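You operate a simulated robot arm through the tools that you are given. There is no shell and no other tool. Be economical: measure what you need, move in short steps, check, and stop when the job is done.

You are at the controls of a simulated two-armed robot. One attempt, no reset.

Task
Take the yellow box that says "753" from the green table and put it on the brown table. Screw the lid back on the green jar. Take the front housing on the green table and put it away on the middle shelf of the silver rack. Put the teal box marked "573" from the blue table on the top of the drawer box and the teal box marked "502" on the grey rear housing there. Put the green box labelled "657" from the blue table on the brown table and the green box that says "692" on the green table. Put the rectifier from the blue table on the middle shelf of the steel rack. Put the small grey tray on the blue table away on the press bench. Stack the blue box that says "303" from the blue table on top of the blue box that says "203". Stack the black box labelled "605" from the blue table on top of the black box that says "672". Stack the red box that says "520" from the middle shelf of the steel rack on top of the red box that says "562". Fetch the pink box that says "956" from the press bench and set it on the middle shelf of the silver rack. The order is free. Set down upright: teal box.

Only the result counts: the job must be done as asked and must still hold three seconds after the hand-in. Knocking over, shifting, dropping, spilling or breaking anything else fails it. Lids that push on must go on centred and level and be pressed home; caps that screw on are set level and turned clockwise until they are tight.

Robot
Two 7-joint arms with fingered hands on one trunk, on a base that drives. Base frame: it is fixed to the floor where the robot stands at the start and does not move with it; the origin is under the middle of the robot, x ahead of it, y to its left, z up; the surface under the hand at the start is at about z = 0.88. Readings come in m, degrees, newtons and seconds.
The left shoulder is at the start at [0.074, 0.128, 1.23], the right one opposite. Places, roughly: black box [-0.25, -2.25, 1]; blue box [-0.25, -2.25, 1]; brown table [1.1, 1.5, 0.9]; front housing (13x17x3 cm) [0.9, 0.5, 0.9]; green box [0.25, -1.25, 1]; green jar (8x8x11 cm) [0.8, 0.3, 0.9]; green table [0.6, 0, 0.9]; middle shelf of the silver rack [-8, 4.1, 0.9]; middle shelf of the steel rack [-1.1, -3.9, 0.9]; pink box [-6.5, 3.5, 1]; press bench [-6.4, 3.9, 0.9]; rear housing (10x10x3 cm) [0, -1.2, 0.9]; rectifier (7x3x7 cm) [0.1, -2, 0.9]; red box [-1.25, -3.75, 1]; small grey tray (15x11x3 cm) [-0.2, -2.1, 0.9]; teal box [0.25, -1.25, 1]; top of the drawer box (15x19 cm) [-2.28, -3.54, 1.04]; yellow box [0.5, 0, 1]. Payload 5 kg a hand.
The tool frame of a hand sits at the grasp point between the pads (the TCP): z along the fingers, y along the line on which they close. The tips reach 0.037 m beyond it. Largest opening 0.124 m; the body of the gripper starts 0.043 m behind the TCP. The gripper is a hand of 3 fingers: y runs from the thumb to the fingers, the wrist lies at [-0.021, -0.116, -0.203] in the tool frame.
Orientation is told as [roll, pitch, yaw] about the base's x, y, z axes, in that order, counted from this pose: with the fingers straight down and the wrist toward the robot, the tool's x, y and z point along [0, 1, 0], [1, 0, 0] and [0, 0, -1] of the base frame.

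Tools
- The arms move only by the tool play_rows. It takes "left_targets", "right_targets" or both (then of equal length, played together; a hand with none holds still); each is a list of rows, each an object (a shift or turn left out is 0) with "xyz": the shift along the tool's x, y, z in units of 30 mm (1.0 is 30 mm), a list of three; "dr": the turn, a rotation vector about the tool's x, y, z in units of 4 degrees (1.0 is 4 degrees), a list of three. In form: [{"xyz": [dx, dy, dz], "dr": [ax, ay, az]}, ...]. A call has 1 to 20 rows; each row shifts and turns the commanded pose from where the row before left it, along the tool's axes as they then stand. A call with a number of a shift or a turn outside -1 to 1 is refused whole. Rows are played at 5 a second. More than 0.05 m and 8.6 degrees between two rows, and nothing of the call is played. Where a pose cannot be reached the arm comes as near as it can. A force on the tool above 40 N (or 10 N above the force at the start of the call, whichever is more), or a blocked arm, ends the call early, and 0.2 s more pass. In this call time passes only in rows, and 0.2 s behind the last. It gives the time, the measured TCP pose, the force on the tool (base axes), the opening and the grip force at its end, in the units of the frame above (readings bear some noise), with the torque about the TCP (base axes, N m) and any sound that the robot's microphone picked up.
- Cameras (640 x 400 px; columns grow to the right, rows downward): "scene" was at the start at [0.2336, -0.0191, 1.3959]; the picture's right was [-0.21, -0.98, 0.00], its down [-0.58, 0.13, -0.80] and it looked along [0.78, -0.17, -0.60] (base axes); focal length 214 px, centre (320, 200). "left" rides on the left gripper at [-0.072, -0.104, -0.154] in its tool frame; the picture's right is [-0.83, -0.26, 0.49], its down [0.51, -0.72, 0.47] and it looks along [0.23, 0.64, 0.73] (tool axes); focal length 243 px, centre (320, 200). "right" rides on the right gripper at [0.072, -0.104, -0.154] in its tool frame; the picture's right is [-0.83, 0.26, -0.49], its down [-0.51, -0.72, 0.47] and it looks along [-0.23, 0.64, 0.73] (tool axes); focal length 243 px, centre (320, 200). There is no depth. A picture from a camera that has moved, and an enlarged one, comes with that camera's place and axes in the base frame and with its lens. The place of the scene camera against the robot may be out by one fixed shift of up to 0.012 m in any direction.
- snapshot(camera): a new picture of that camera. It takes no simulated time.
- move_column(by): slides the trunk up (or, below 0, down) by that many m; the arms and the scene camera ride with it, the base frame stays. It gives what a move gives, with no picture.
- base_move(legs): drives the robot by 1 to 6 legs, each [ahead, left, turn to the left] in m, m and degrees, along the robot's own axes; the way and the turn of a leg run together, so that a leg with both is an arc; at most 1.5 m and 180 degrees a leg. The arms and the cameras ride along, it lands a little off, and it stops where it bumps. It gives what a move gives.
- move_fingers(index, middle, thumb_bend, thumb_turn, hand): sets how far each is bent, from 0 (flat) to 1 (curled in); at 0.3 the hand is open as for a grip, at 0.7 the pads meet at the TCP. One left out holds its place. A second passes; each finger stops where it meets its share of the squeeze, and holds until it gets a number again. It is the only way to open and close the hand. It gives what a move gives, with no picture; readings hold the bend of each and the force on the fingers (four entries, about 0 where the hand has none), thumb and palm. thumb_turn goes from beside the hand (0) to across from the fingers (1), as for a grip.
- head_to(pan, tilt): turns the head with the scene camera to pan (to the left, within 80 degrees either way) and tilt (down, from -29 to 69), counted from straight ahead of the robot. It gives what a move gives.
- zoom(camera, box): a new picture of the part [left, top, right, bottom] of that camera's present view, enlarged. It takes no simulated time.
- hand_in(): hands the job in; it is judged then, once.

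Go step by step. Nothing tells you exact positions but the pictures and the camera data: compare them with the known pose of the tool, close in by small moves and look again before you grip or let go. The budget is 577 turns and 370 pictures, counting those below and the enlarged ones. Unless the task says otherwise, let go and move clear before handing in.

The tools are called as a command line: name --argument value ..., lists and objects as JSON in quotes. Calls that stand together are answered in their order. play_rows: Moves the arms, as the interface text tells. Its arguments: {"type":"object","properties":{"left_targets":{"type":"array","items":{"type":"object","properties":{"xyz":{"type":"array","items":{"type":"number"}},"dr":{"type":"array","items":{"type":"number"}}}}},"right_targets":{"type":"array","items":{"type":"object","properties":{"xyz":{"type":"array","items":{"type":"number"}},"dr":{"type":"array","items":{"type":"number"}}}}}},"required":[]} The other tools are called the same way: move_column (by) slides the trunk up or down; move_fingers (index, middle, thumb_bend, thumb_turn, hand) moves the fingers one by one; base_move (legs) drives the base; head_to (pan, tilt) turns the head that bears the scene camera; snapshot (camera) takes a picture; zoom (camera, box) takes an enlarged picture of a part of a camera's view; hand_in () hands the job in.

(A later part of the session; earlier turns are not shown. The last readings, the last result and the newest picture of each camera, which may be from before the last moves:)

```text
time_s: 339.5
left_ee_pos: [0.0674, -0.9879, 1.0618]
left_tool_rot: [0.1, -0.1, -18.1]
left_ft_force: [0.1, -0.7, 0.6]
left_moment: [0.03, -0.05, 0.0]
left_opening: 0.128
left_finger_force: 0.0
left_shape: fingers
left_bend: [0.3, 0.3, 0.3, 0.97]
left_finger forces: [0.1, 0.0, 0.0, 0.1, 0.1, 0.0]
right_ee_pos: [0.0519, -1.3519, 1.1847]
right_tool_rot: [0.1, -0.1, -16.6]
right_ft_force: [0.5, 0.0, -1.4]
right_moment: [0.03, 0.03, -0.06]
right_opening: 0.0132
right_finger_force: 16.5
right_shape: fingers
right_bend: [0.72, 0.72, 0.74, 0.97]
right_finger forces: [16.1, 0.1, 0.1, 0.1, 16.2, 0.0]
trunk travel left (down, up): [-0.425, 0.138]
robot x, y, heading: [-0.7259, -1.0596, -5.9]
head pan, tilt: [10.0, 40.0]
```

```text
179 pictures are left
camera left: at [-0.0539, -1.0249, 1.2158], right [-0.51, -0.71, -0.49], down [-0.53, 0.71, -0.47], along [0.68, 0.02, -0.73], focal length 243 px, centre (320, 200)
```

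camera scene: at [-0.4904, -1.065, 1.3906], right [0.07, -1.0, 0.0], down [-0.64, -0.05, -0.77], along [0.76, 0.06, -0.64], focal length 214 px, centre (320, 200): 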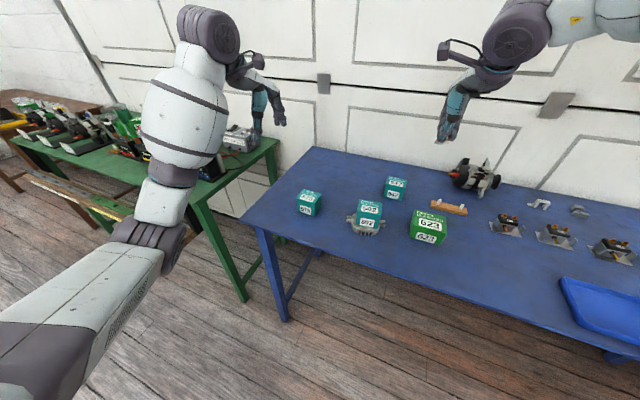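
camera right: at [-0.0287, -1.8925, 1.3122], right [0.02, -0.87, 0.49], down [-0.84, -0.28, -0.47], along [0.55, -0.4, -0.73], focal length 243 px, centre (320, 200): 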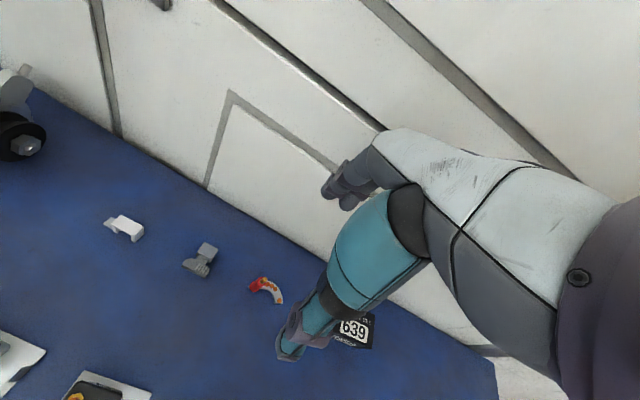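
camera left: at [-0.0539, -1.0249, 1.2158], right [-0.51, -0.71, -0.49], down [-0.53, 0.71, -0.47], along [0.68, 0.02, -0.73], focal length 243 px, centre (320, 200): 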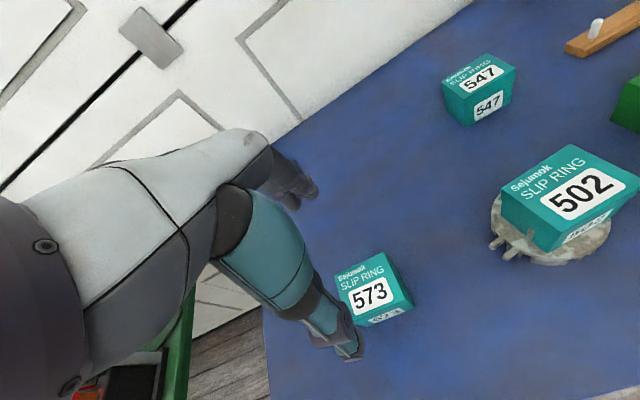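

play_rows --left_targets '[{"xyz": [-0.2, -0.45, 1]}, {"xyz": [0, 0, 1]}, {"xyz": [0, 0, 1]}, {"xyz": [0, 0, 1]}, {"xyz": [0, 0, 0.5]}]'

move_fingers --hand "left" --index 0.75 --middle 0.75 --thumb_bend 0.75

play_rows --left_targets '[{"xyz": [0, 0, -1]}, {"xyz": [0, 0, -1]}, {"xyz": [0, 0, -1]}, {"xyz": [0, 0, -1]}, {"xyz": [0, 0, -1]}, {"xyz": [0, 0, -1]}, {"xyz": [0, 0, -1]}, {"xyz": [0, 0, -1]}]'

snapshot --camera "scene"

```text
time_s: 340.7
left_ee_pos: [0.0527, -0.9892, 0.9246]
left_tool_rot: [0.0, -0.2, -18.2]
left_ft_force: [0.3, 0.0, 0.1]
left_moment: [0.0, -0.03, 0.0]
left_opening: 0.1285
left_finger_force: 0.0
left_shape: fingers
left_bend: [0.3, 0.3, 0.3, 0.97]
left_finger forces: [0.0, 0.0, 0.0, 0.1, 0.0, 0.1]
right_ee_pos: [0.0526, -1.3521, 1.1863]
right_tool_rot: [-0.1, 0.1, -16.6]
right_ft_force: [0.7, -0.1, -2.1]
right_moment: [0.03, 0.02, 0.02]
right_opening: 0.0133
right_finger_force: 16.4
right_shape: fingers
right_bend: [0.72, 0.72, 0.74, 0.97]
right_finger forces: [16.1, 0.0, 0.0, 0.0, 16.4, 0.0]
trunk travel left (down, up): [-0.425, 0.138]
robot x, y, heading: [-0.7225, -1.0556, -5.7]
head pan, tilt: [10.0, 40.0]
```

```text
time_s: 341.7
left_ee_pos: [0.0512, -0.9899, 0.927]
left_tool_rot: [0.0, -0.1, -18.3]
left_ft_force: [2.1, 0.5, 0.8]
left_moment: [0.08, -0.14, -0.03]
left_opening: 0.0582
left_finger_force: 24.5
left_shape: fingers
left_bend: [0.56, 0.58, 0.55, 0.96]
left_finger forces: [12.1, 12.7, 0.1, 0.0, 24.0, 0.0]
right_ee_pos: [0.0527, -1.3507, 1.1877]
right_tool_rot: [0.0, -0.1, -16.7]
right_ft_force: [0.0, -0.3, -0.2]
right_moment: [0.03, 0.04, -0.01]
right_opening: 0.0133
right_finger_force: 15.6
right_shape: fingers
right_bend: [0.72, 0.72, 0.74, 0.97]
right_finger forces: [16.2, 0.0, 0.1, 0.1, 16.3, 0.0]
trunk travel left (down, up): [-0.425, 0.138]
robot x, y, heading: [-0.7251, -1.0575, -5.7]
head pan, tilt: [10.0, 40.0]
```

```text
time_s: 343.5
left_ee_pos: [0.0524, -0.9907, 1.1648]
left_tool_rot: [0.0, 0.0, -18.1]
left_ft_force: [-1.3, 0.1, -1.2]
left_moment: [0.02, 0.01, -0.01]
left_opening: 0.0583
left_finger_force: 23.1
left_shape: fingers
left_bend: [0.56, 0.58, 0.55, 0.96]
left_finger forces: [12.2, 11.3, 0.0, 0.0, 23.5, 0.1]
right_ee_pos: [0.0527, -1.3519, 1.1845]
right_tool_rot: [0.1, 0.0, -16.6]
right_ft_force: [-0.4, 0.7, -1.3]
right_moment: [0.03, 0.03, -0.01]
right_opening: 0.0134
right_finger_force: 16.1
right_shape: fingers
right_bend: [0.72, 0.72, 0.74, 0.97]
right_finger forces: [16.1, 0.0, 0.0, 0.1, 16.3, 0.1]
trunk travel left (down, up): [-0.425, 0.138]
robot x, y, heading: [-0.7222, -1.0568, -5.8]
head pan, tilt: [10.0, 40.0]
```

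```text
178 pictures are left
camera scene: at [-0.4907, -1.0656, 1.3907], right [0.07, -1.0, 0.0], down [-0.64, -0.05, -0.77], along [0.76, 0.06, -0.64], focal length 214 px, centre (320, 200)
```

scene: 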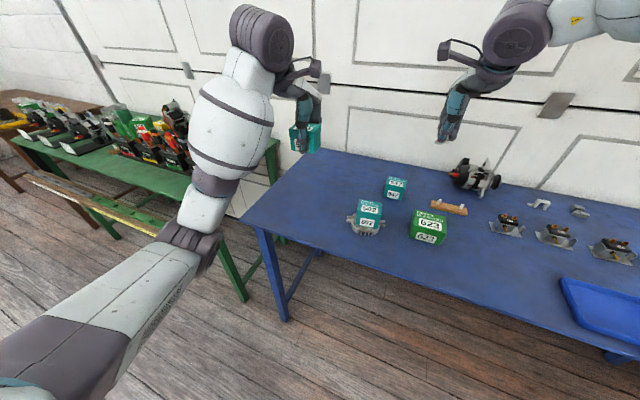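

Got 573. Driving to the steel rack area.

base_move --legs '[[-0.6, 0, 0], [0, -1.35, 0], [0, 0, -75]]'

head_to --pan 0 --tilt 20

snapshot --camera "scene"

```text
time_s: 345.4
left_ee_pos: [-0.2001, -0.9632, 1.1733]
left_tool_rot: [0.2, -0.9, -18.2]
left_ft_force: [0.2, 0.8, -1.5]
left_moment: [0.01, -0.02, 0.01]
left_opening: 0.0579
left_finger_force: 23.2
left_shape: fingers
left_bend: [0.56, 0.58, 0.55, 0.96]
left_finger forces: [12.4, 11.3, 0.0, 0.0, 23.8, 0.0]
right_ee_pos: [-0.2001, -1.3246, 1.197]
right_tool_rot: [0.2, -1.0, -16.6]
right_ft_force: [0.4, 0.3, -0.8]
right_moment: [-0.01, -0.01, -0.03]
right_opening: 0.0132
right_finger_force: 15.9
right_shape: fingers
right_bend: [0.72, 0.72, 0.75, 0.97]
right_finger forces: [16.0, 0.0, 0.0, 0.0, 16.3, 0.0]
trunk travel left (down, up): [-0.425, 0.138]
robot x, y, heading: [-0.9583, -1.0341, -5.7]
head pan, tilt: [10.0, 40.0]
stopped in leg 1: the robot was blocked; the commanded pose is now the measured one
```

```text
time_s: 346.3
left_ee_pos: [-0.1998, -0.9633, 1.1714]
left_tool_rot: [0.0, -0.8, -18.1]
left_ft_force: [-0.5, 0.1, -1.8]
left_moment: [0.01, -0.02, 0.02]
left_opening: 0.0579
left_finger_force: 23.8
left_shape: fingers
left_bend: [0.56, 0.58, 0.55, 0.96]
left_finger forces: [12.4, 11.2, 0.0, 0.0, 23.6, 0.0]
right_ee_pos: [-0.1999, -1.3248, 1.1953]
right_tool_rot: [0.2, -0.8, -16.5]
right_ft_force: [-0.1, 0.1, -0.1]
right_moment: [0.02, 0.0, 0.01]
right_opening: 0.0132
right_finger_force: 16.2
right_shape: fingers
right_bend: [0.72, 0.72, 0.75, 0.97]
right_finger forces: [16.0, 0.0, 0.0, 0.0, 16.3, 0.1]
trunk travel left (down, up): [-0.425, 0.138]
robot x, y, heading: [-0.9613, -1.0363, -5.6]
head pan, tilt: [0.0, 20.0]
```

```text
177 pictures are left
camera scene: at [-0.7365, -1.0549, 1.4221], right [-0.1, -0.99, 0.0], down [-0.33, 0.03, -0.94], along [0.94, -0.1, -0.33], focal length 214 px, centre (320, 200)
```

scene: 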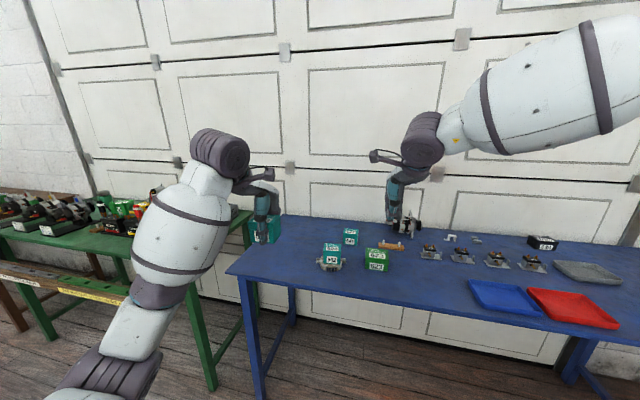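

Something behind blocked the base. Moving forward a bit, then sliding right along the known free lane.

base_move --legs '[[0.12, 0, 0], [0, -1.2, 0]]'

head_to --pan -75 --tilt 25

snapshot --camera "scene"

```text
time_s: 357.7
left_ee_pos: [-0.1876, -2.1564, 1.1666]
left_tool_rot: [0.0, -0.3, -18.1]
left_ft_force: [0.6, -1.0, -1.0]
left_moment: [-0.02, 0.01, 0.01]
left_opening: 0.0579
left_finger_force: 23.5
left_shape: fingers
left_bend: [0.56, 0.58, 0.55, 0.96]
left_finger forces: [12.3, 11.3, 0.1, 0.0, 23.6, 0.0]
right_ee_pos: [-0.1884, -2.517, 1.19]
right_tool_rot: [0.1, -0.2, -16.7]
right_ft_force: [0.0, 0.8, -0.4]
right_moment: [-0.01, 0.02, -0.01]
right_opening: 0.013
right_finger_force: 16.4
right_shape: fingers
right_bend: [0.72, 0.72, 0.75, 0.97]
right_finger forces: [15.9, 0.0, 0.0, 0.1, 16.3, 0.1]
trunk travel left (down, up): [-0.425, 0.138]
robot x, y, heading: [-0.9624, -2.2288, -5.7]
head pan, tilt: [0.0, 20.0]
```

```text
time_s: 359.2
left_ee_pos: [-0.1878, -2.1561, 1.1652]
left_tool_rot: [0.1, -0.3, -18.1]
left_ft_force: [-0.2, -0.2, -0.7]
left_moment: [0.01, 0.01, 0.01]
left_opening: 0.0583
left_finger_force: 23.8
left_shape: fingers
left_bend: [0.56, 0.58, 0.55, 0.96]
left_finger forces: [12.4, 11.3, 0.0, 0.1, 23.6, 0.0]
right_ee_pos: [-0.1883, -2.5178, 1.1892]
right_tool_rot: [0.2, -0.3, -16.6]
right_ft_force: [-0.1, 0.6, -0.3]
right_moment: [0.03, -0.03, 0.01]
right_opening: 0.0132
right_finger_force: 16.5
right_shape: fingers
right_bend: [0.72, 0.72, 0.75, 0.97]
right_finger forces: [15.9, 0.0, 0.0, 0.0, 16.3, 0.1]
trunk travel left (down, up): [-0.425, 0.138]
robot x, y, heading: [-0.9628, -2.2205, -6.0]
head pan, tilt: [-75.0, 25.0]
```

```text
176 pictures are left
camera scene: at [-0.8006, -2.3306, 1.4139], right [-0.99, -0.16, 0.0], down [-0.07, 0.42, -0.91], along [0.15, -0.89, -0.42], focal length 214 px, centre (320, 200)
```

scene: 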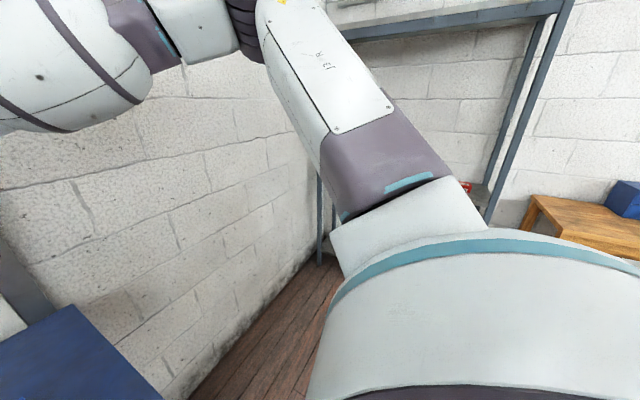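

Turning right in place toward the rack (the wall is clear of the arms' sweep).

base_move --legs '[[-0.1, 0, -50], [0, 0, -50]]'

head_to --pan 0 --tilt 22

snapshot --camera "scene"

```text
time_s: 364.1
left_ee_pos: [-1.1189, -2.9505, 1.1664]
left_tool_rot: [0.0, -0.3, -118.6]
left_ft_force: [-0.4, -0.5, -0.3]
left_moment: [-0.01, 0.0, -0.01]
left_opening: 0.0572
left_finger_force: 22.5
left_shape: fingers
left_bend: [0.56, 0.58, 0.55, 0.96]
left_finger forces: [11.7, 10.6, 0.1, 0.0, 22.3, 0.0]
right_ee_pos: [-1.4747, -2.8852, 1.1905]
right_tool_rot: [0.1, -0.2, -117.0]
right_ft_force: [0.5, -0.4, -0.6]
right_moment: [0.01, 0.01, 0.0]
right_opening: 0.0122
right_finger_force: 15.4
right_shape: fingers
right_bend: [0.72, 0.72, 0.75, 0.97]
right_finger forces: [15.0, 0.0, 0.0, 0.0, 15.4, 0.1]
trunk travel left (down, up): [-0.425, 0.138]
robot x, y, heading: [-1.0473, -2.1767, -106.3]
head pan, tilt: [-75.0, 25.0]
```

```text
time_s: 365.6
left_ee_pos: [-1.119, -2.9502, 1.1655]
left_tool_rot: [0.1, -0.3, -118.5]
left_ft_force: [0.9, -0.4, -1.0]
left_moment: [0.03, 0.02, 0.0]
left_opening: 0.0574
left_finger_force: 21.5
left_shape: fingers
left_bend: [0.56, 0.58, 0.55, 0.96]
left_finger forces: [11.7, 10.6, 0.1, 0.0, 22.3, 0.0]
right_ee_pos: [-1.4748, -2.8857, 1.1898]
right_tool_rot: [0.1, -0.3, -117.0]
right_ft_force: [-0.7, 0.6, -1.2]
right_moment: [0.02, 0.01, -0.01]
right_opening: 0.0123
right_finger_force: 14.8
right_shape: fingers
right_bend: [0.72, 0.72, 0.75, 0.97]
right_finger forces: [15.0, 0.0, 0.1, 0.0, 15.4, 0.0]
trunk travel left (down, up): [-0.425, 0.138]
robot x, y, heading: [-1.0494, -2.1729, -106.0]
head pan, tilt: [0.0, 22.0]
```

```text
175 pictures are left
camera scene: at [-1.1019, -2.3987, 1.4188], right [-0.96, 0.28, 0.0], down [0.1, 0.36, -0.93], along [-0.26, -0.89, -0.37], focal length 214 px, centre (320, 200)
```

scene: 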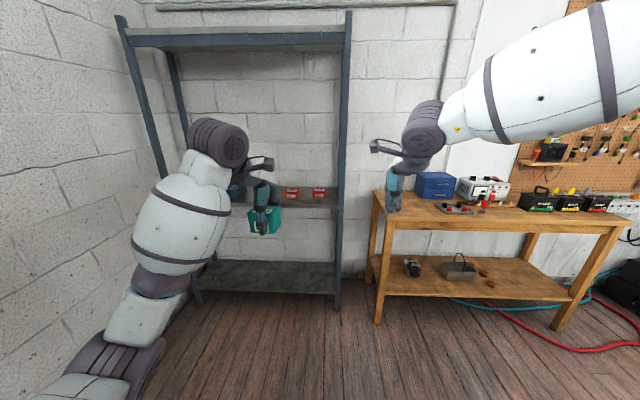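

Rack and workbench with the blue drawer box are in view. Zooming on both.

zoom --camera "scene" --box '[170, 150, 350, 260]'

zoom --camera "scene" --box '[370, 140, 530, 240]'

```text
3.56 times, centred on (260, 205) of scene
camera zoom: at [-1.1019, -2.3987, 1.4188], right [-0.96, 0.28, 0.0], down [0.1, 0.36, -0.93], along [-0.26, -0.89, -0.37], focal length 763 px, centre (533, 182)
```

zoom: 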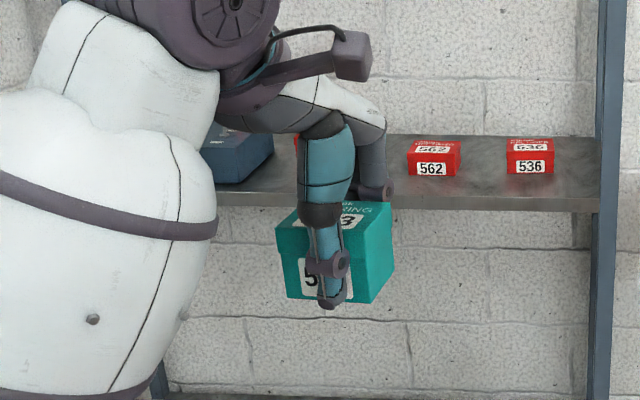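

```text
4.00 times, centred on (450, 190) of scene
camera zoom: at [-1.1019, -2.3987, 1.4188], right [-0.96, 0.28, 0.0], down [0.1, 0.36, -0.93], along [-0.26, -0.89, -0.37], focal length 858 px, centre (-200, 240)
```

zoom: 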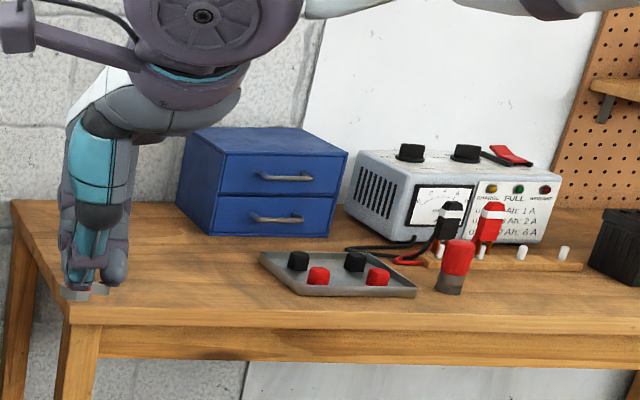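

Plan: rectifier to the gap behind 562/536. Approaching the rack with the right hand aimed between the posts.

base_move --legs '[[0, 0.31, 0], [0.7, 0, 0]]'

head_to --pan -8 --tilt 35

snapshot --camera "scene"

snapshot --camera "right"

```text
time_s: 368.9
left_ee_pos: [-0.8301, -3.0317, 1.1657]
left_tool_rot: [0.0, -0.2, -118.5]
left_ft_force: [-0.5, -0.1, -1.4]
left_moment: [0.01, 0.04, -0.01]
left_opening: 0.0572
left_finger_force: 22.7
left_shape: fingers
left_bend: [0.56, 0.58, 0.55, 0.96]
left_finger forces: [11.8, 10.7, 0.0, 0.0, 22.4, 0.0]
right_ee_pos: [-1.1858, -2.9674, 1.1887]
right_tool_rot: [0.0, -0.3, -116.9]
right_ft_force: [0.5, 0.0, -0.9]
right_moment: [0.04, 0.0, -0.01]
right_opening: 0.0124
right_finger_force: 15.0
right_shape: fingers
right_bend: [0.72, 0.72, 0.75, 0.97]
right_finger forces: [15.0, 0.1, 0.1, 0.1, 15.5, 0.0]
trunk travel left (down, up): [-0.425, 0.138]
robot x, y, heading: [-0.7563, -2.2584, -106.1]
head pan, tilt: [0.0, 22.0]
stopped in leg 1: the robot was blocked; the commanded pose is now the measured one
```

```text
time_s: 369.6
left_ee_pos: [-0.8309, -3.0305, 1.1661]
left_tool_rot: [0.1, -0.3, -118.5]
left_ft_force: [0.2, 0.2, -0.7]
left_moment: [-0.02, 0.02, 0.02]
left_opening: 0.0573
left_finger_force: 22.4
left_shape: fingers
left_bend: [0.56, 0.58, 0.55, 0.96]
left_finger forces: [11.8, 10.7, 0.0, 0.0, 22.4, 0.0]
right_ee_pos: [-1.1872, -2.9659, 1.1893]
right_tool_rot: [0.0, -0.2, -116.9]
right_ft_force: [0.5, 0.6, 0.2]
right_moment: [0.03, -0.03, 0.0]
right_opening: 0.0128
right_finger_force: 14.7
right_shape: fingers
right_bend: [0.72, 0.72, 0.75, 0.97]
right_finger forces: [15.0, 0.0, 0.1, 0.0, 15.4, 0.0]
trunk travel left (down, up): [-0.425, 0.138]
robot x, y, heading: [-0.7627, -2.2588, -105.9]
head pan, tilt: [-8.0, 35.0]
```

```text
172 pictures are left
camera scene: at [-0.8253, -2.4697, 1.3983], right [-0.91, 0.41, 0.0], down [0.23, 0.52, -0.82], along [-0.33, -0.75, -0.57], focal length 214 px, centre (320, 200)
```

scene: 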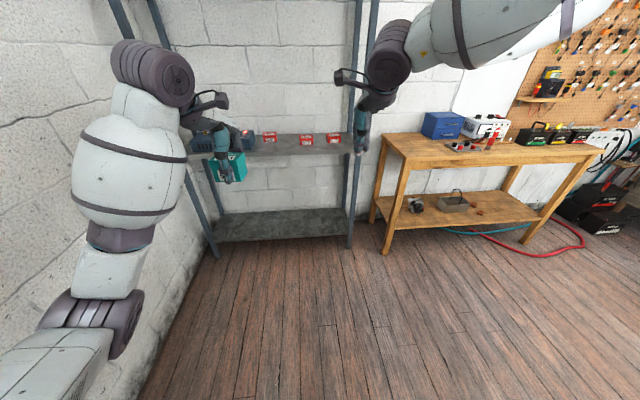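

```text
171 pictures are left
camera right: at [-1.0767, -2.9049, 1.344], right [-0.86, 0.14, 0.49], down [-0.13, 0.87, -0.48], along [-0.5, -0.47, -0.73], focal length 243 px, centre (320, 200)
```

right: 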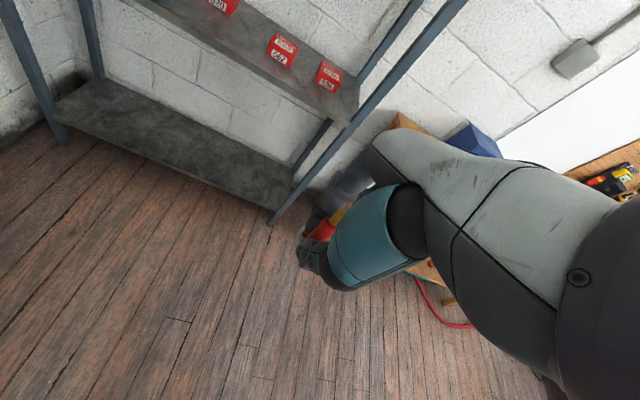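

Bumped beside the blue table's end; shifting right first, then forward.

base_move --legs '[[0, -0.14, 0], [0.6, 0, 0], [0.1, 0.12, 0]]'

snapshot --camera "scene"

```text
time_s: 375.8
left_ee_pos: [-1.0422, -3.6939, 1.1672]
left_tool_rot: [0.1, -0.2, -118.3]
left_ft_force: [0.0, 0.6, -0.8]
left_moment: [-0.02, -0.03, -0.01]
left_opening: 0.0575
left_finger_force: 22.2
left_shape: fingers
left_bend: [0.56, 0.58, 0.55, 0.96]
left_finger forces: [11.7, 10.7, 0.1, 0.0, 22.4, 0.1]
right_ee_pos: [-1.3976, -3.6294, 1.1902]
right_tool_rot: [0.2, -0.2, -116.7]
right_ft_force: [0.0, -0.3, -1.4]
right_moment: [0.04, 0.0, 0.02]
right_opening: 0.0124
right_finger_force: 15.4
right_shape: fingers
right_bend: [0.72, 0.72, 0.75, 0.97]
right_finger forces: [15.0, 0.1, 0.0, 0.0, 15.4, 0.1]
trunk travel left (down, up): [-0.425, 0.138]
robot x, y, heading: [-0.9745, -2.9193, -106.2]
head pan, tilt: [-8.0, 35.0]
```

```text
170 pictures are left
camera scene: at [-1.0374, -3.1329, 1.3984], right [-0.91, 0.41, 0.0], down [0.23, 0.52, -0.82], along [-0.33, -0.75, -0.57], focal length 214 px, centre (320, 200)
```

scene: 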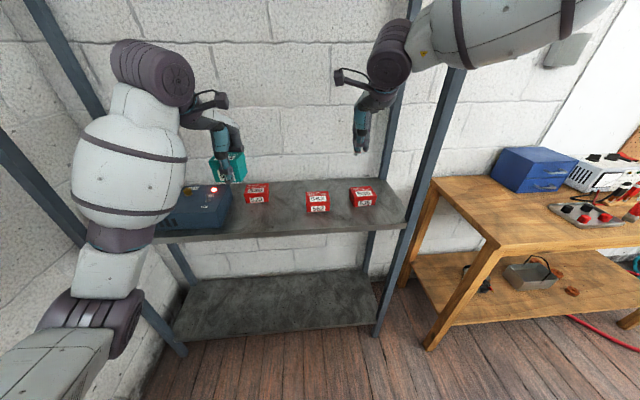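

There's a clear 15 cm gap on the shelf between 520 and 562. Moving 0.15 m forward and bringing the rectifier there.

base_move --legs '[[0.15, 0, 0]]'

play_rows --left_targets '[{"xyz": [1, -0.5, -1]}, {"xyz": [1, -0.5, -1]}, {"xyz": [1, -0.5, -0.5]}, {"xyz": [1, -0.5, 0]}, {"xyz": [1, -0.5, 0]}]'

snapshot --camera "scene"

```text
time_s: 377.2
left_ee_pos: [-1.0803, -3.8341, 1.1686]
left_tool_rot: [0.1, -0.4, -118.1]
left_ft_force: [1.1, 0.1, -1.4]
left_moment: [-0.03, 0.02, 0.03]
left_opening: 0.0576
left_finger_force: 22.4
left_shape: fingers
left_bend: [0.56, 0.58, 0.55, 0.96]
left_finger forces: [11.9, 10.7, 0.0, 0.1, 22.5, 0.0]
right_ee_pos: [-1.4367, -3.7709, 1.1923]
right_tool_rot: [0.0, -0.4, -116.6]
right_ft_force: [0.3, 0.2, -0.9]
right_moment: [0.02, 0.0, 0.03]
right_opening: 0.0124
right_finger_force: 15.6
right_shape: fingers
right_bend: [0.72, 0.72, 0.75, 0.97]
right_finger forces: [15.1, 0.1, 0.1, 0.0, 15.5, 0.0]
trunk travel left (down, up): [-0.425, 0.138]
robot x, y, heading: [-1.011, -3.0607, -105.8]
head pan, tilt: [-8.0, 35.0]
```

```text
time_s: 378.4
left_ee_pos: [-0.9128, -3.8389, 1.2426]
left_tool_rot: [0.0, -0.4, -118.3]
left_ft_force: [1.0, -0.3, -1.0]
left_moment: [0.01, 0.03, -0.02]
left_opening: 0.0573
left_finger_force: 22.6
left_shape: fingers
left_bend: [0.56, 0.58, 0.55, 0.96]
left_finger forces: [11.8, 10.6, 0.0, 0.1, 22.4, 0.0]
right_ee_pos: [-1.4354, -3.772, 1.19]
right_tool_rot: [0.1, -0.4, -116.6]
right_ft_force: [0.7, 0.0, -0.6]
right_moment: [0.01, 0.05, 0.0]
right_opening: 0.0123
right_finger_force: 15.7
right_shape: fingers
right_bend: [0.72, 0.72, 0.75, 0.97]
right_finger forces: [15.1, 0.0, 0.0, 0.0, 15.5, 0.0]
trunk travel left (down, up): [-0.425, 0.138]
robot x, y, heading: [-1.0104, -3.0603, -105.8]
head pan, tilt: [-8.0, 35.0]
```

```text
169 pictures are left
camera scene: at [-1.0746, -3.275, 1.3985], right [-0.91, 0.41, 0.0], down [0.23, 0.52, -0.82], along [-0.33, -0.75, -0.57], focal length 214 px, centre (320, 200)
```

scene: 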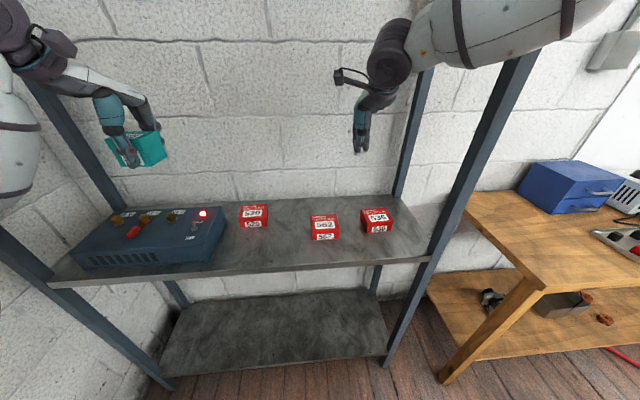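

zoom --camera "scene" --box '[220, 180, 420, 280]'

```text
3.20 times, centred on (320, 230) of scene
camera zoom: at [-1.0746, -3.275, 1.3985], right [-0.91, 0.41, 0.0], down [0.23, 0.52, -0.82], along [-0.33, -0.75, -0.57], focal length 686 px, centre (320, 104)
```

zoom: 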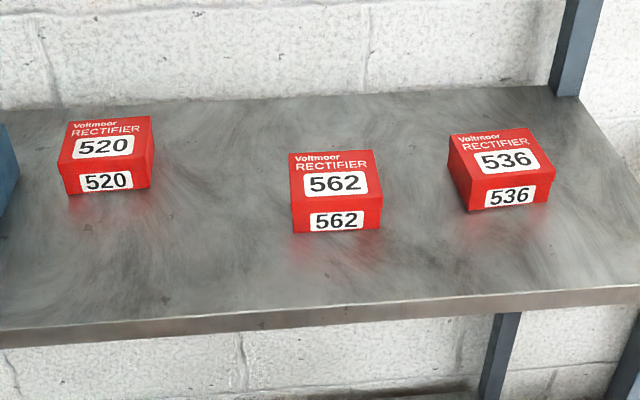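

play_rows --right_targets '[{"xyz": [0.94, -0.456, 0]}, {"xyz": [0.94, -0.456, 0]}, {"xyz": [0.94, -0.456, 0]}, {"xyz": [0.94, -0.456, 0]}, {"xyz": [0.94, -0.456, 0]}, {"xyz": [0.94, -0.456, 0]}, {"xyz": [0.94, -0.456, 0]}, {"xyz": [0.94, -0.456, 0]}, {"xyz": [0, 0, 1]}, {"xyz": [0, 0, 1]}, {"xyz": [0, 0, 1]}, {"xyz": [0, 0, 1]}, {"xyz": [0, 0, 1]}, {"xyz": [0, 0, 1]}, {"xyz": [0, 0, 1]}]'

zoom --camera "scene" --box '[220, 120, 400, 280]'

zoom --camera "right" --box '[200, 150, 440, 330]'

```text
time_s: 381.6
left_ee_pos: [-0.9157, -3.8398, 1.2408]
left_tool_rot: [0.0, -0.2, -118.1]
left_ft_force: [0.0, 0.6, -1.2]
left_moment: [0.02, 0.01, -0.01]
left_opening: 0.0574
left_finger_force: 22.0
left_shape: fingers
left_bend: [0.56, 0.58, 0.55, 0.96]
left_finger forces: [11.8, 10.6, 0.0, 0.1, 22.3, 0.1]
right_ee_pos: [-1.2538, -3.7777, 0.9791]
right_tool_rot: [0.2, -0.3, -116.7]
right_ft_force: [0.4, -0.2, -0.5]
right_moment: [0.04, 0.0, 0.01]
right_opening: 0.0123
right_finger_force: 15.4
right_shape: fingers
right_bend: [0.72, 0.72, 0.75, 0.97]
right_finger forces: [15.2, 0.1, 0.1, 0.0, 15.6, 0.0]
right hand out of reach, approached as far as the arm can: row 7, 8
trunk travel left (down, up): [-0.425, 0.138]
robot x, y, heading: [-1.0131, -3.059, -105.9]
head pan, tilt: [-8.0, 35.0]
```

```text
2.50 times, centred on (310, 200) of scene
camera zoom: at [-1.0774, -3.2768, 1.398], right [-0.91, 0.41, 0.0], down [0.23, 0.53, -0.82], along [-0.33, -0.75, -0.57], focal length 536 px, centre (345, 200)
```

zoom: 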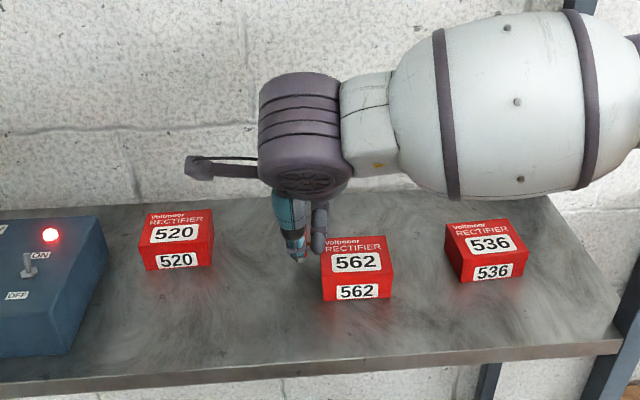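

```text
2.22 times, centred on (320, 240) of right
camera zoom: at [-1.1436, -3.7166, 1.134], right [-0.86, 0.14, 0.49], down [-0.13, 0.87, -0.48], along [-0.49, -0.47, -0.73], focal length 539 px, centre (320, 111)
```

zoom: 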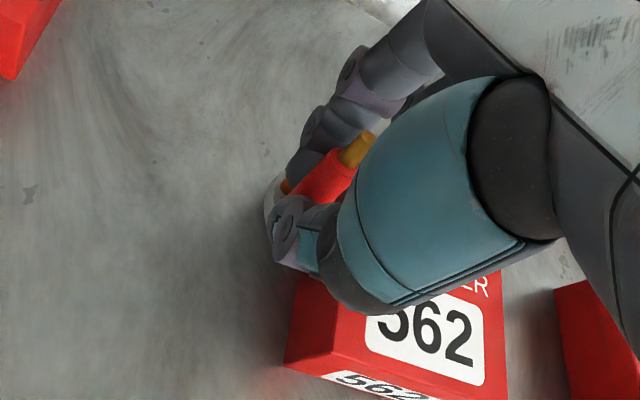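

Just out of reach laterally; shifting the base 8 cm left instead.

play_rows --right_targets '[{"xyz": [0, 0, -1]}]'

base_move --legs '[[0, 0.08, 0]]'

play_rows --right_targets '[{"xyz": [0, 0, 0.8]}, {"xyz": [0, 0, 0.8]}]'

zoom --camera "scene" --box '[220, 120, 400, 280]'

zoom --camera "right" --box '[200, 150, 440, 330]'

```text
time_s: 382.0
left_ee_pos: [-0.9142, -3.8375, 1.2427]
left_tool_rot: [0.1, -0.4, -118.2]
left_ft_force: [0.4, 0.4, -0.9]
left_moment: [-0.02, 0.03, 0.0]
left_opening: 0.0571
left_finger_force: 22.5
left_shape: fingers
left_bend: [0.56, 0.58, 0.55, 0.96]
left_finger forces: [11.6, 10.5, 0.1, 0.0, 22.4, 0.0]
right_ee_pos: [-1.2529, -3.7756, 1.0126]
right_tool_rot: [0.0, -0.3, -116.6]
right_ft_force: [0.5, 0.0, 0.6]
right_moment: [0.03, 0.02, 0.03]
right_opening: 0.0123
right_finger_force: 15.2
right_shape: fingers
right_bend: [0.72, 0.72, 0.75, 0.97]
right_finger forces: [15.2, 0.1, 0.0, 0.1, 15.6, 0.0]
trunk travel left (down, up): [-0.425, 0.138]
robot x, y, heading: [-1.0164, -3.0612, -105.9]
head pan, tilt: [-8.0, 35.0]
```

```text
time_s: 383.3
left_ee_pos: [-0.8406, -3.8601, 1.2425]
left_tool_rot: [0.0, -0.3, -118.3]
left_ft_force: [-1.1, 0.6, -0.7]
left_moment: [-0.02, -0.02, 0.01]
left_opening: 0.0571
left_finger_force: 22.3
left_shape: fingers
left_bend: [0.56, 0.58, 0.55, 0.96]
left_finger forces: [11.6, 10.7, 0.0, 0.1, 22.3, 0.0]
right_ee_pos: [-1.1783, -3.7967, 1.01]
right_tool_rot: [0.2, -0.2, -116.7]
right_ft_force: [-1.2, 0.6, -1.2]
right_moment: [0.02, -0.02, 0.0]
right_opening: 0.0122
right_finger_force: 15.6
right_shape: fingers
right_bend: [0.72, 0.72, 0.75, 0.97]
right_finger forces: [15.1, 0.1, 0.0, 0.1, 15.6, 0.0]
trunk travel left (down, up): [-0.425, 0.138]
robot x, y, heading: [-0.9329, -3.0796, -106.2]
head pan, tilt: [-8.0, 35.0]
```

```text
time_s: 383.9
left_ee_pos: [-0.8397, -3.8625, 1.2414]
left_tool_rot: [0.2, -0.2, -118.5]
left_ft_force: [-0.2, -0.6, -0.4]
left_moment: [0.01, -0.01, 0.01]
left_opening: 0.0572
left_finger_force: 22.6
left_shape: fingers
left_bend: [0.56, 0.58, 0.55, 0.96]
left_finger forces: [11.7, 10.6, 0.0, 0.0, 22.2, 0.0]
right_ee_pos: [-1.1783, -3.7978, 0.9633]
right_tool_rot: [0.1, -0.2, -116.8]
right_ft_force: [-0.1, -1.2, -0.6]
right_moment: [0.04, -0.01, 0.0]
right_opening: 0.0122
right_finger_force: 15.9
right_shape: fingers
right_bend: [0.72, 0.72, 0.75, 0.97]
right_finger forces: [15.2, 0.0, 0.1, 0.0, 15.6, 0.0]
trunk travel left (down, up): [-0.425, 0.138]
robot x, y, heading: [-0.9371, -3.082, -106.1]
head pan, tilt: [-8.0, 35.0]
```

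```text
2.50 times, centred on (310, 200) of scene
camera zoom: at [-1.0008, -3.2983, 1.398], right [-0.91, 0.41, 0.0], down [0.23, 0.52, -0.82], along [-0.33, -0.75, -0.57], focal length 536 px, centre (345, 200)
```

zoom: 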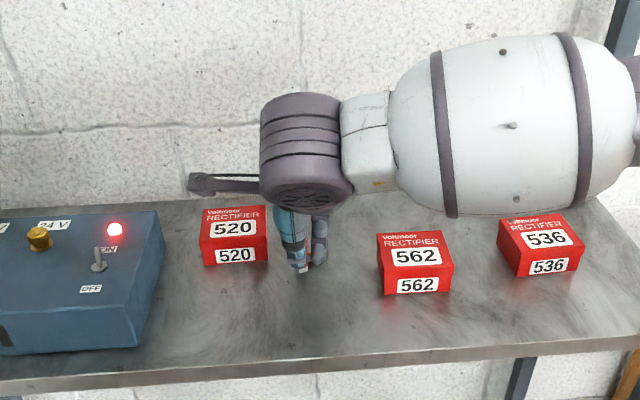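

```text
2.22 times, centred on (320, 240) of right
camera zoom: at [-1.0677, -3.7378, 1.1167], right [-0.86, 0.14, 0.49], down [-0.13, 0.87, -0.48], along [-0.5, -0.47, -0.73], focal length 539 px, centre (320, 111)
```

zoom: 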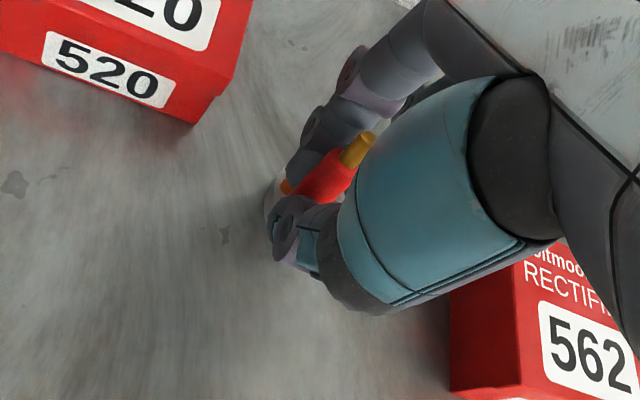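

play_rows --right_targets '[{"xyz": [0, 0, 0.6]}, {"xyz": [0, 0, 0.3]}]'

play_rows --right_targets '[{"xyz": [0, 0, 0.15]}, {"xyz": [0, 0, 0.1]}]'

```text
time_s: 384.7
left_ee_pos: [-0.8386, -3.8592, 1.2424]
left_tool_rot: [0.1, -0.4, -118.4]
left_ft_force: [-1.1, -0.9, -0.5]
left_moment: [0.03, -0.04, 0.0]
left_opening: 0.0572
left_finger_force: 22.3
left_shape: fingers
left_bend: [0.56, 0.58, 0.55, 0.96]
left_finger forces: [11.7, 10.8, 0.0, 0.0, 22.3, 0.1]
right_ee_pos: [-1.1759, -3.8, 0.9468]
right_tool_rot: [0.7, -1.2, -116.8]
right_ft_force: [1.1, 5.9, 27.6]
right_moment: [-0.3, -0.09, 0.06]
right_opening: 0.0121
right_finger_force: 23.3
right_shape: fingers
right_bend: [0.73, 0.72, 0.75, 0.97]
right_finger forces: [23.0, 0.1, 0.1, 0.0, 22.9, 0.0]
trunk travel left (down, up): [-0.425, 0.138]
robot x, y, heading: [-0.935, -3.0811, -106.0]
head pan, tilt: [-8.0, 35.0]
stopped in row 2 (right hand): the force on the tool passed its limit at 42 N (the readings are from after the stop); the commanded pose is now the measured one
```

```text
time_s: 385.1
left_ee_pos: [-0.8383, -3.859, 1.2434]
left_tool_rot: [0.1, -0.4, -118.4]
left_ft_force: [0.3, -0.5, -1.3]
left_moment: [0.01, -0.01, 0.0]
left_opening: 0.0573
left_finger_force: 22.1
left_shape: fingers
left_bend: [0.56, 0.58, 0.55, 0.96]
left_finger forces: [11.7, 10.6, 0.0, 0.1, 22.3, 0.0]
right_ee_pos: [-1.1763, -3.8041, 0.9463]
right_tool_rot: [1.0, -1.6, -116.8]
right_ft_force: [0.9, 6.0, 23.6]
right_moment: [-0.33, -0.09, 0.04]
right_opening: 0.012
right_finger_force: 22.6
right_shape: fingers
right_bend: [0.73, 0.72, 0.75, 0.97]
right_finger forces: [23.0, 0.0, 0.0, 0.1, 22.5, 0.1]
trunk travel left (down, up): [-0.425, 0.138]
robot x, y, heading: [-0.936, -3.0828, -105.9]
head pan, tilt: [-8.0, 35.0]
stopped in row 2 (right hand): the force on the tool passed its limit at 43 N (the readings are from after the stop); the commanded pose is now the measured one
```

The shelf is a bit higher (≈0.895). Easing up 2 mm, then releasing gently.

play_rows --right_targets '[{"xyz": [0, 0, -0.12]}]'

zoom --camera "right" --box '[200, 150, 440, 330]'

```text
time_s: 385.5
left_ee_pos: [-0.8382, -3.8614, 1.2424]
left_tool_rot: [0.1, -0.4, -118.3]
left_ft_force: [-0.3, -0.1, -0.8]
left_moment: [0.02, -0.03, 0.0]
left_opening: 0.0573
left_finger_force: 22.6
left_shape: fingers
left_bend: [0.56, 0.58, 0.55, 0.96]
left_finger forces: [11.6, 10.6, 0.0, 0.0, 22.3, 0.1]
right_ee_pos: [-1.1769, -3.8033, 0.9468]
right_tool_rot: [0.8, -1.4, -116.7]
right_ft_force: [2.8, 1.8, 13.4]
right_moment: [-0.29, -0.08, 0.03]
right_opening: 0.0121
right_finger_force: 19.7
right_shape: fingers
right_bend: [0.72, 0.72, 0.75, 0.97]
right_finger forces: [20.6, 0.0, 0.1, 0.1, 18.9, 0.1]
trunk travel left (down, up): [-0.425, 0.138]
robot x, y, heading: [-0.9365, -3.0843, -105.8]
head pan, tilt: [-8.0, 35.0]
```

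```text
2.22 times, centred on (320, 240) of right
camera zoom: at [-1.0662, -3.7394, 1.0993], right [-0.86, 0.15, 0.49], down [-0.13, 0.86, -0.5], along [-0.49, -0.49, -0.72], focal length 539 px, centre (320, 111)
```

zoom: 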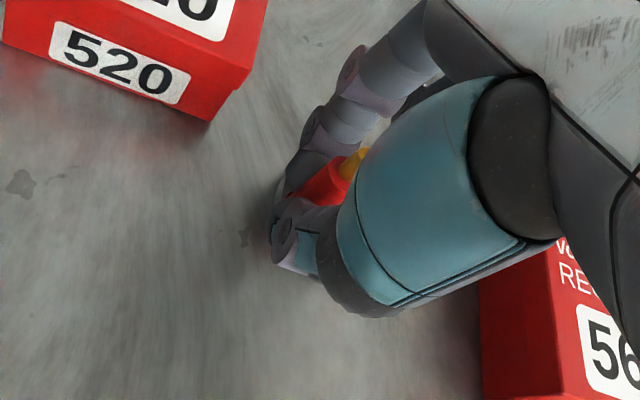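

move_fingers --hand "right" --index 0.66 --middle 0.66 --thumb_bend 0.6

zoom --camera "right" --box '[200, 150, 440, 330]'

```text
time_s: 386.5
left_ee_pos: [-0.8388, -3.8585, 1.2432]
left_tool_rot: [0.2, -0.4, -118.3]
left_ft_force: [0.3, 0.0, -1.6]
left_moment: [0.01, 0.02, 0.01]
left_opening: 0.0576
left_finger_force: 22.3
left_shape: fingers
left_bend: [0.56, 0.58, 0.55, 0.96]
left_finger forces: [11.8, 10.7, 0.1, 0.1, 22.3, 0.1]
right_ee_pos: [-1.1764, -3.8039, 0.9486]
right_tool_rot: [0.8, -1.4, -116.7]
right_ft_force: [-0.9, -6.3, 25.5]
right_moment: [-0.8, 0.01, 0.04]
right_opening: 0.0302
right_finger_force: 13.7
right_shape: fingers
right_bend: [0.63, 0.66, 0.6, 0.97]
right_finger forces: [27.6, 0.1, 0.0, 0.1, 0.1, 0.0]
trunk travel left (down, up): [-0.425, 0.138]
robot x, y, heading: [-0.9349, -3.0838, -106.0]
head pan, tilt: [-8.0, 35.0]
```

```text
2.22 times, centred on (320, 240) of right
camera zoom: at [-1.0668, -3.739, 1.1005], right [-0.86, 0.16, 0.49], down [-0.13, 0.86, -0.5], along [-0.49, -0.49, -0.72], focal length 539 px, centre (320, 111)
```

zoom: 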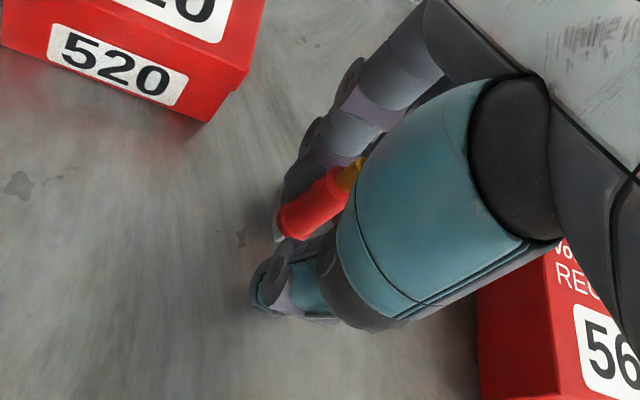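

The index tip rests on the crescent; raising the hand.

play_rows --right_targets '[{"xyz": [0, 0, -0.2]}, {"xyz": [0, 0, -0.3]}, {"xyz": [0, 0.1, -0.5]}]'

zoom --camera "right" --box '[200, 150, 440, 330]'

```text
time_s: 387.3
left_ee_pos: [-0.8378, -3.8612, 1.2414]
left_tool_rot: [0.1, -0.3, -118.2]
left_ft_force: [0.4, -0.1, -1.3]
left_moment: [0.0, 0.02, -0.01]
left_opening: 0.0572
left_finger_force: 22.5
left_shape: fingers
left_bend: [0.56, 0.58, 0.55, 0.96]
left_finger forces: [11.6, 10.7, 0.0, 0.0, 22.4, 0.1]
right_ee_pos: [-1.178, -3.8057, 0.9763]
right_tool_rot: [0.7, -1.3, -116.8]
right_ft_force: [0.7, 0.6, 0.7]
right_moment: [-0.02, 0.04, -0.01]
right_opening: 0.0273
right_finger_force: 0.1
right_shape: fingers
right_bend: [0.66, 0.66, 0.6, 0.97]
right_finger forces: [0.1, 0.1, 0.0, 0.0, 0.0, 0.0]
trunk travel left (down, up): [-0.425, 0.138]
robot x, y, heading: [-0.9372, -3.0855, -106.1]
head pan, tilt: [-8.0, 35.0]
```

```text
2.22 times, centred on (320, 240) of right
camera zoom: at [-1.0681, -3.7413, 1.1287], right [-0.86, 0.15, 0.49], down [-0.13, 0.86, -0.49], along [-0.49, -0.49, -0.72], focal length 539 px, centre (320, 111)
```

zoom: 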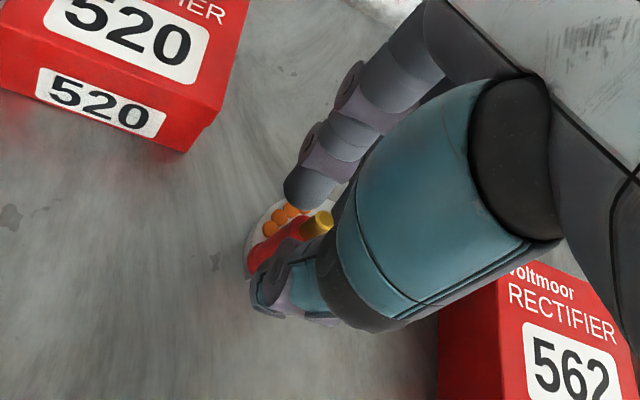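

Free of contact. Opening fully and lifting clear.

play_rows --right_targets '[{"xyz": [0, 0, -1]}, {"xyz": [0, 0, -1]}, {"xyz": [0, 0, -1]}, {"xyz": [0, 0, -1]}, {"xyz": [0, 0, -1]}]'

move_fingers --hand "right" --index 0.3 --middle 0.3 --thumb_bend 0.3

snapshot --camera "scene"

snapshot --camera "right"

```text
time_s: 388.5
left_ee_pos: [-0.8377, -3.8599, 1.2431]
left_tool_rot: [0.2, -0.4, -118.3]
left_ft_force: [1.0, 0.2, -1.3]
left_moment: [0.0, -0.01, -0.01]
left_opening: 0.0573
left_finger_force: 21.9
left_shape: fingers
left_bend: [0.56, 0.58, 0.55, 0.96]
left_finger forces: [11.7, 10.6, 0.0, 0.0, 22.3, 0.1]
right_ee_pos: [-1.1778, -3.7986, 1.127]
right_tool_rot: [0.8, -1.3, -116.9]
right_ft_force: [0.2, 0.2, -0.2]
right_moment: [-0.02, 0.0, -0.01]
right_opening: 0.0273
right_finger_force: 0.1
right_shape: fingers
right_bend: [0.66, 0.66, 0.6, 0.97]
right_finger forces: [0.1, 0.0, 0.0, 0.0, 0.1, 0.1]
trunk travel left (down, up): [-0.425, 0.138]
robot x, y, heading: [-0.934, -3.0841, -105.9]
head pan, tilt: [-8.0, 35.0]
```

```text
time_s: 389.5
left_ee_pos: [-0.8388, -3.8614, 1.2431]
left_tool_rot: [0.3, -0.3, -118.3]
left_ft_force: [0.4, 0.7, -0.7]
left_moment: [0.0, 0.01, 0.01]
left_opening: 0.0572
left_finger_force: 22.1
left_shape: fingers
left_bend: [0.56, 0.58, 0.55, 0.96]
left_finger forces: [11.7, 10.6, 0.1, 0.0, 22.3, 0.1]
right_ee_pos: [-1.1789, -3.8003, 1.1269]
right_tool_rot: [0.8, -1.4, -116.8]
right_ft_force: [0.7, 0.1, 0.2]
right_moment: [-0.03, 0.0, 0.01]
right_opening: 0.1284
right_finger_force: 0.1
right_shape: fingers
right_bend: [0.3, 0.3, 0.3, 0.97]
right_finger forces: [0.0, 0.0, 0.1, 0.0, 0.0, 0.1]
trunk travel left (down, up): [-0.425, 0.138]
robot x, y, heading: [-0.9372, -3.0831, -105.7]
head pan, tilt: [-8.0, 35.0]
```

```text
160 pictures are left
camera scene: at [-0.9999, -3.2976, 1.3982], right [-0.91, 0.41, 0.0], down [0.23, 0.52, -0.82], along [-0.33, -0.75, -0.57], focal length 214 px, centre (320, 200)
```

scene: 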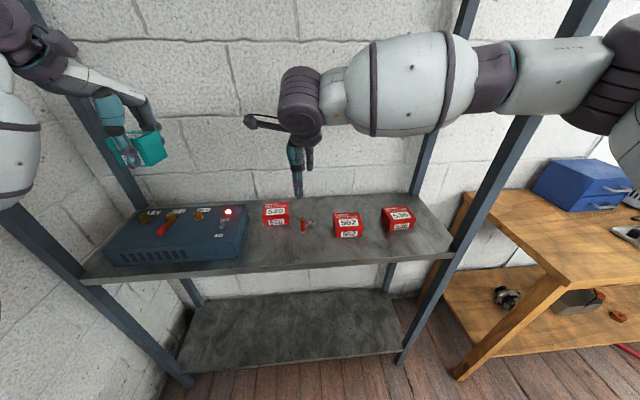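

```text
159 pictures are left
camera right: at [-1.0684, -3.7358, 1.2787], right [-0.86, 0.15, 0.49], down [-0.13, 0.86, -0.49], along [-0.49, -0.49, -0.72], focal length 243 px, centre (320, 200)
```

right: 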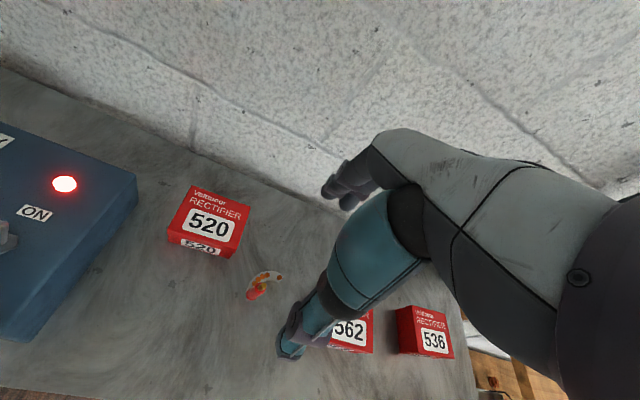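

The rectifier stands on the middle shelf. Next 520 onto 562 with the right hand: pulling the left hand in and shifting the base left.

play_rows --left_targets '[{"xyz": [-1, -1, 0]}, {"xyz": [-1, -1, 0]}, {"xyz": [-1, -1, 0]}]' --right_targets '[{"xyz": [0, 0, -1], "dr": [0.33, -0.2, 0]}, {"xyz": [0, 0, 0]}, {"xyz": [0, 0, 0]}]'

base_move --legs '[[0.08, 0.195, 0]]'

snapshot --camera "right"

snapshot --camera "scene"

```text
time_s: 390.3
left_ee_pos: [-0.8763, -3.739, 1.2415]
left_tool_rot: [0.1, -0.3, -118.3]
left_ft_force: [-0.2, 0.8, -0.2]
left_moment: [0.0, -0.03, 0.01]
left_opening: 0.0572
left_finger_force: 22.0
left_shape: fingers
left_bend: [0.56, 0.58, 0.55, 0.96]
left_finger forces: [11.7, 10.7, 0.0, 0.0, 22.5, 0.0]
right_ee_pos: [-1.1779, -3.7997, 1.1581]
right_tool_rot: [0.0, 0.0, -116.8]
right_ft_force: [1.0, -0.2, 0.5]
right_moment: [0.01, 0.01, -0.02]
right_opening: 0.1284
right_finger_force: 0.1
right_shape: fingers
right_bend: [0.3, 0.3, 0.3, 0.97]
right_finger forces: [0.0, 0.0, 0.1, 0.0, 0.0, 0.1]
trunk travel left (down, up): [-0.425, 0.138]
robot x, y, heading: [-0.9339, -3.081, -105.9]
head pan, tilt: [-8.0, 35.0]
```

```text
time_s: 392.5
left_ee_pos: [-0.7846, -3.8244, 1.2513]
left_tool_rot: [1.0, -0.4, -119.3]
left_ft_force: [1.5, -0.4, -0.3]
left_moment: [-0.05, 0.0, -0.01]
left_opening: 0.0575
left_finger_force: 22.3
left_shape: fingers
left_bend: [0.56, 0.58, 0.55, 0.96]
left_finger forces: [11.6, 10.8, 0.0, 0.0, 22.3, 0.0]
right_ee_pos: [-1.0802, -3.8857, 1.1638]
right_tool_rot: [1.3, -0.4, -117.0]
right_ft_force: [-0.4, -0.1, 0.7]
right_moment: [-0.02, -0.01, -0.02]
right_opening: 0.1285
right_finger_force: 0.1
right_shape: fingers
right_bend: [0.3, 0.3, 0.3, 0.97]
right_finger forces: [0.0, 0.0, 0.1, 0.0, 0.0, 0.0]
trunk travel left (down, up): [-0.425, 0.138]
robot x, y, heading: [-0.813, -3.1868, -106.6]
head pan, tilt: [-8.0, 35.0]
stopped in leg 1: the robot was blocked; the commanded pose is now the measured one
```

```text
158 pictures are left
camera right: at [-0.971, -3.8244, 1.3202], right [-0.87, 0.15, 0.48], down [-0.12, 0.87, -0.49], along [-0.49, -0.48, -0.73], focal length 243 px, centre (320, 200)
```

right: 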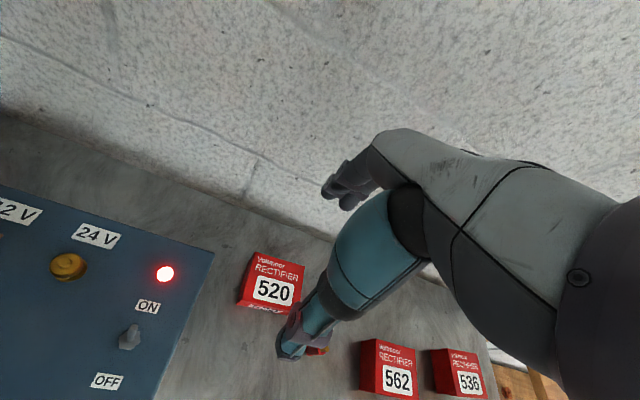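

```text
157 pictures are left
camera scene: at [-0.9027, -3.3803, 1.4008], right [-0.91, 0.41, -0.02], down [0.25, 0.51, -0.82], along [-0.33, -0.76, -0.57], focal length 214 px, centre (320, 200)
```

scene: 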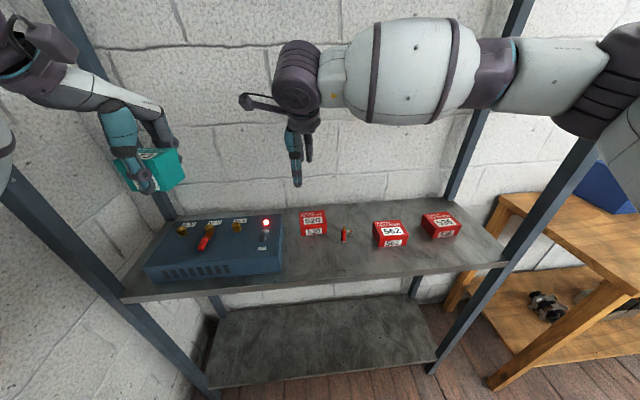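

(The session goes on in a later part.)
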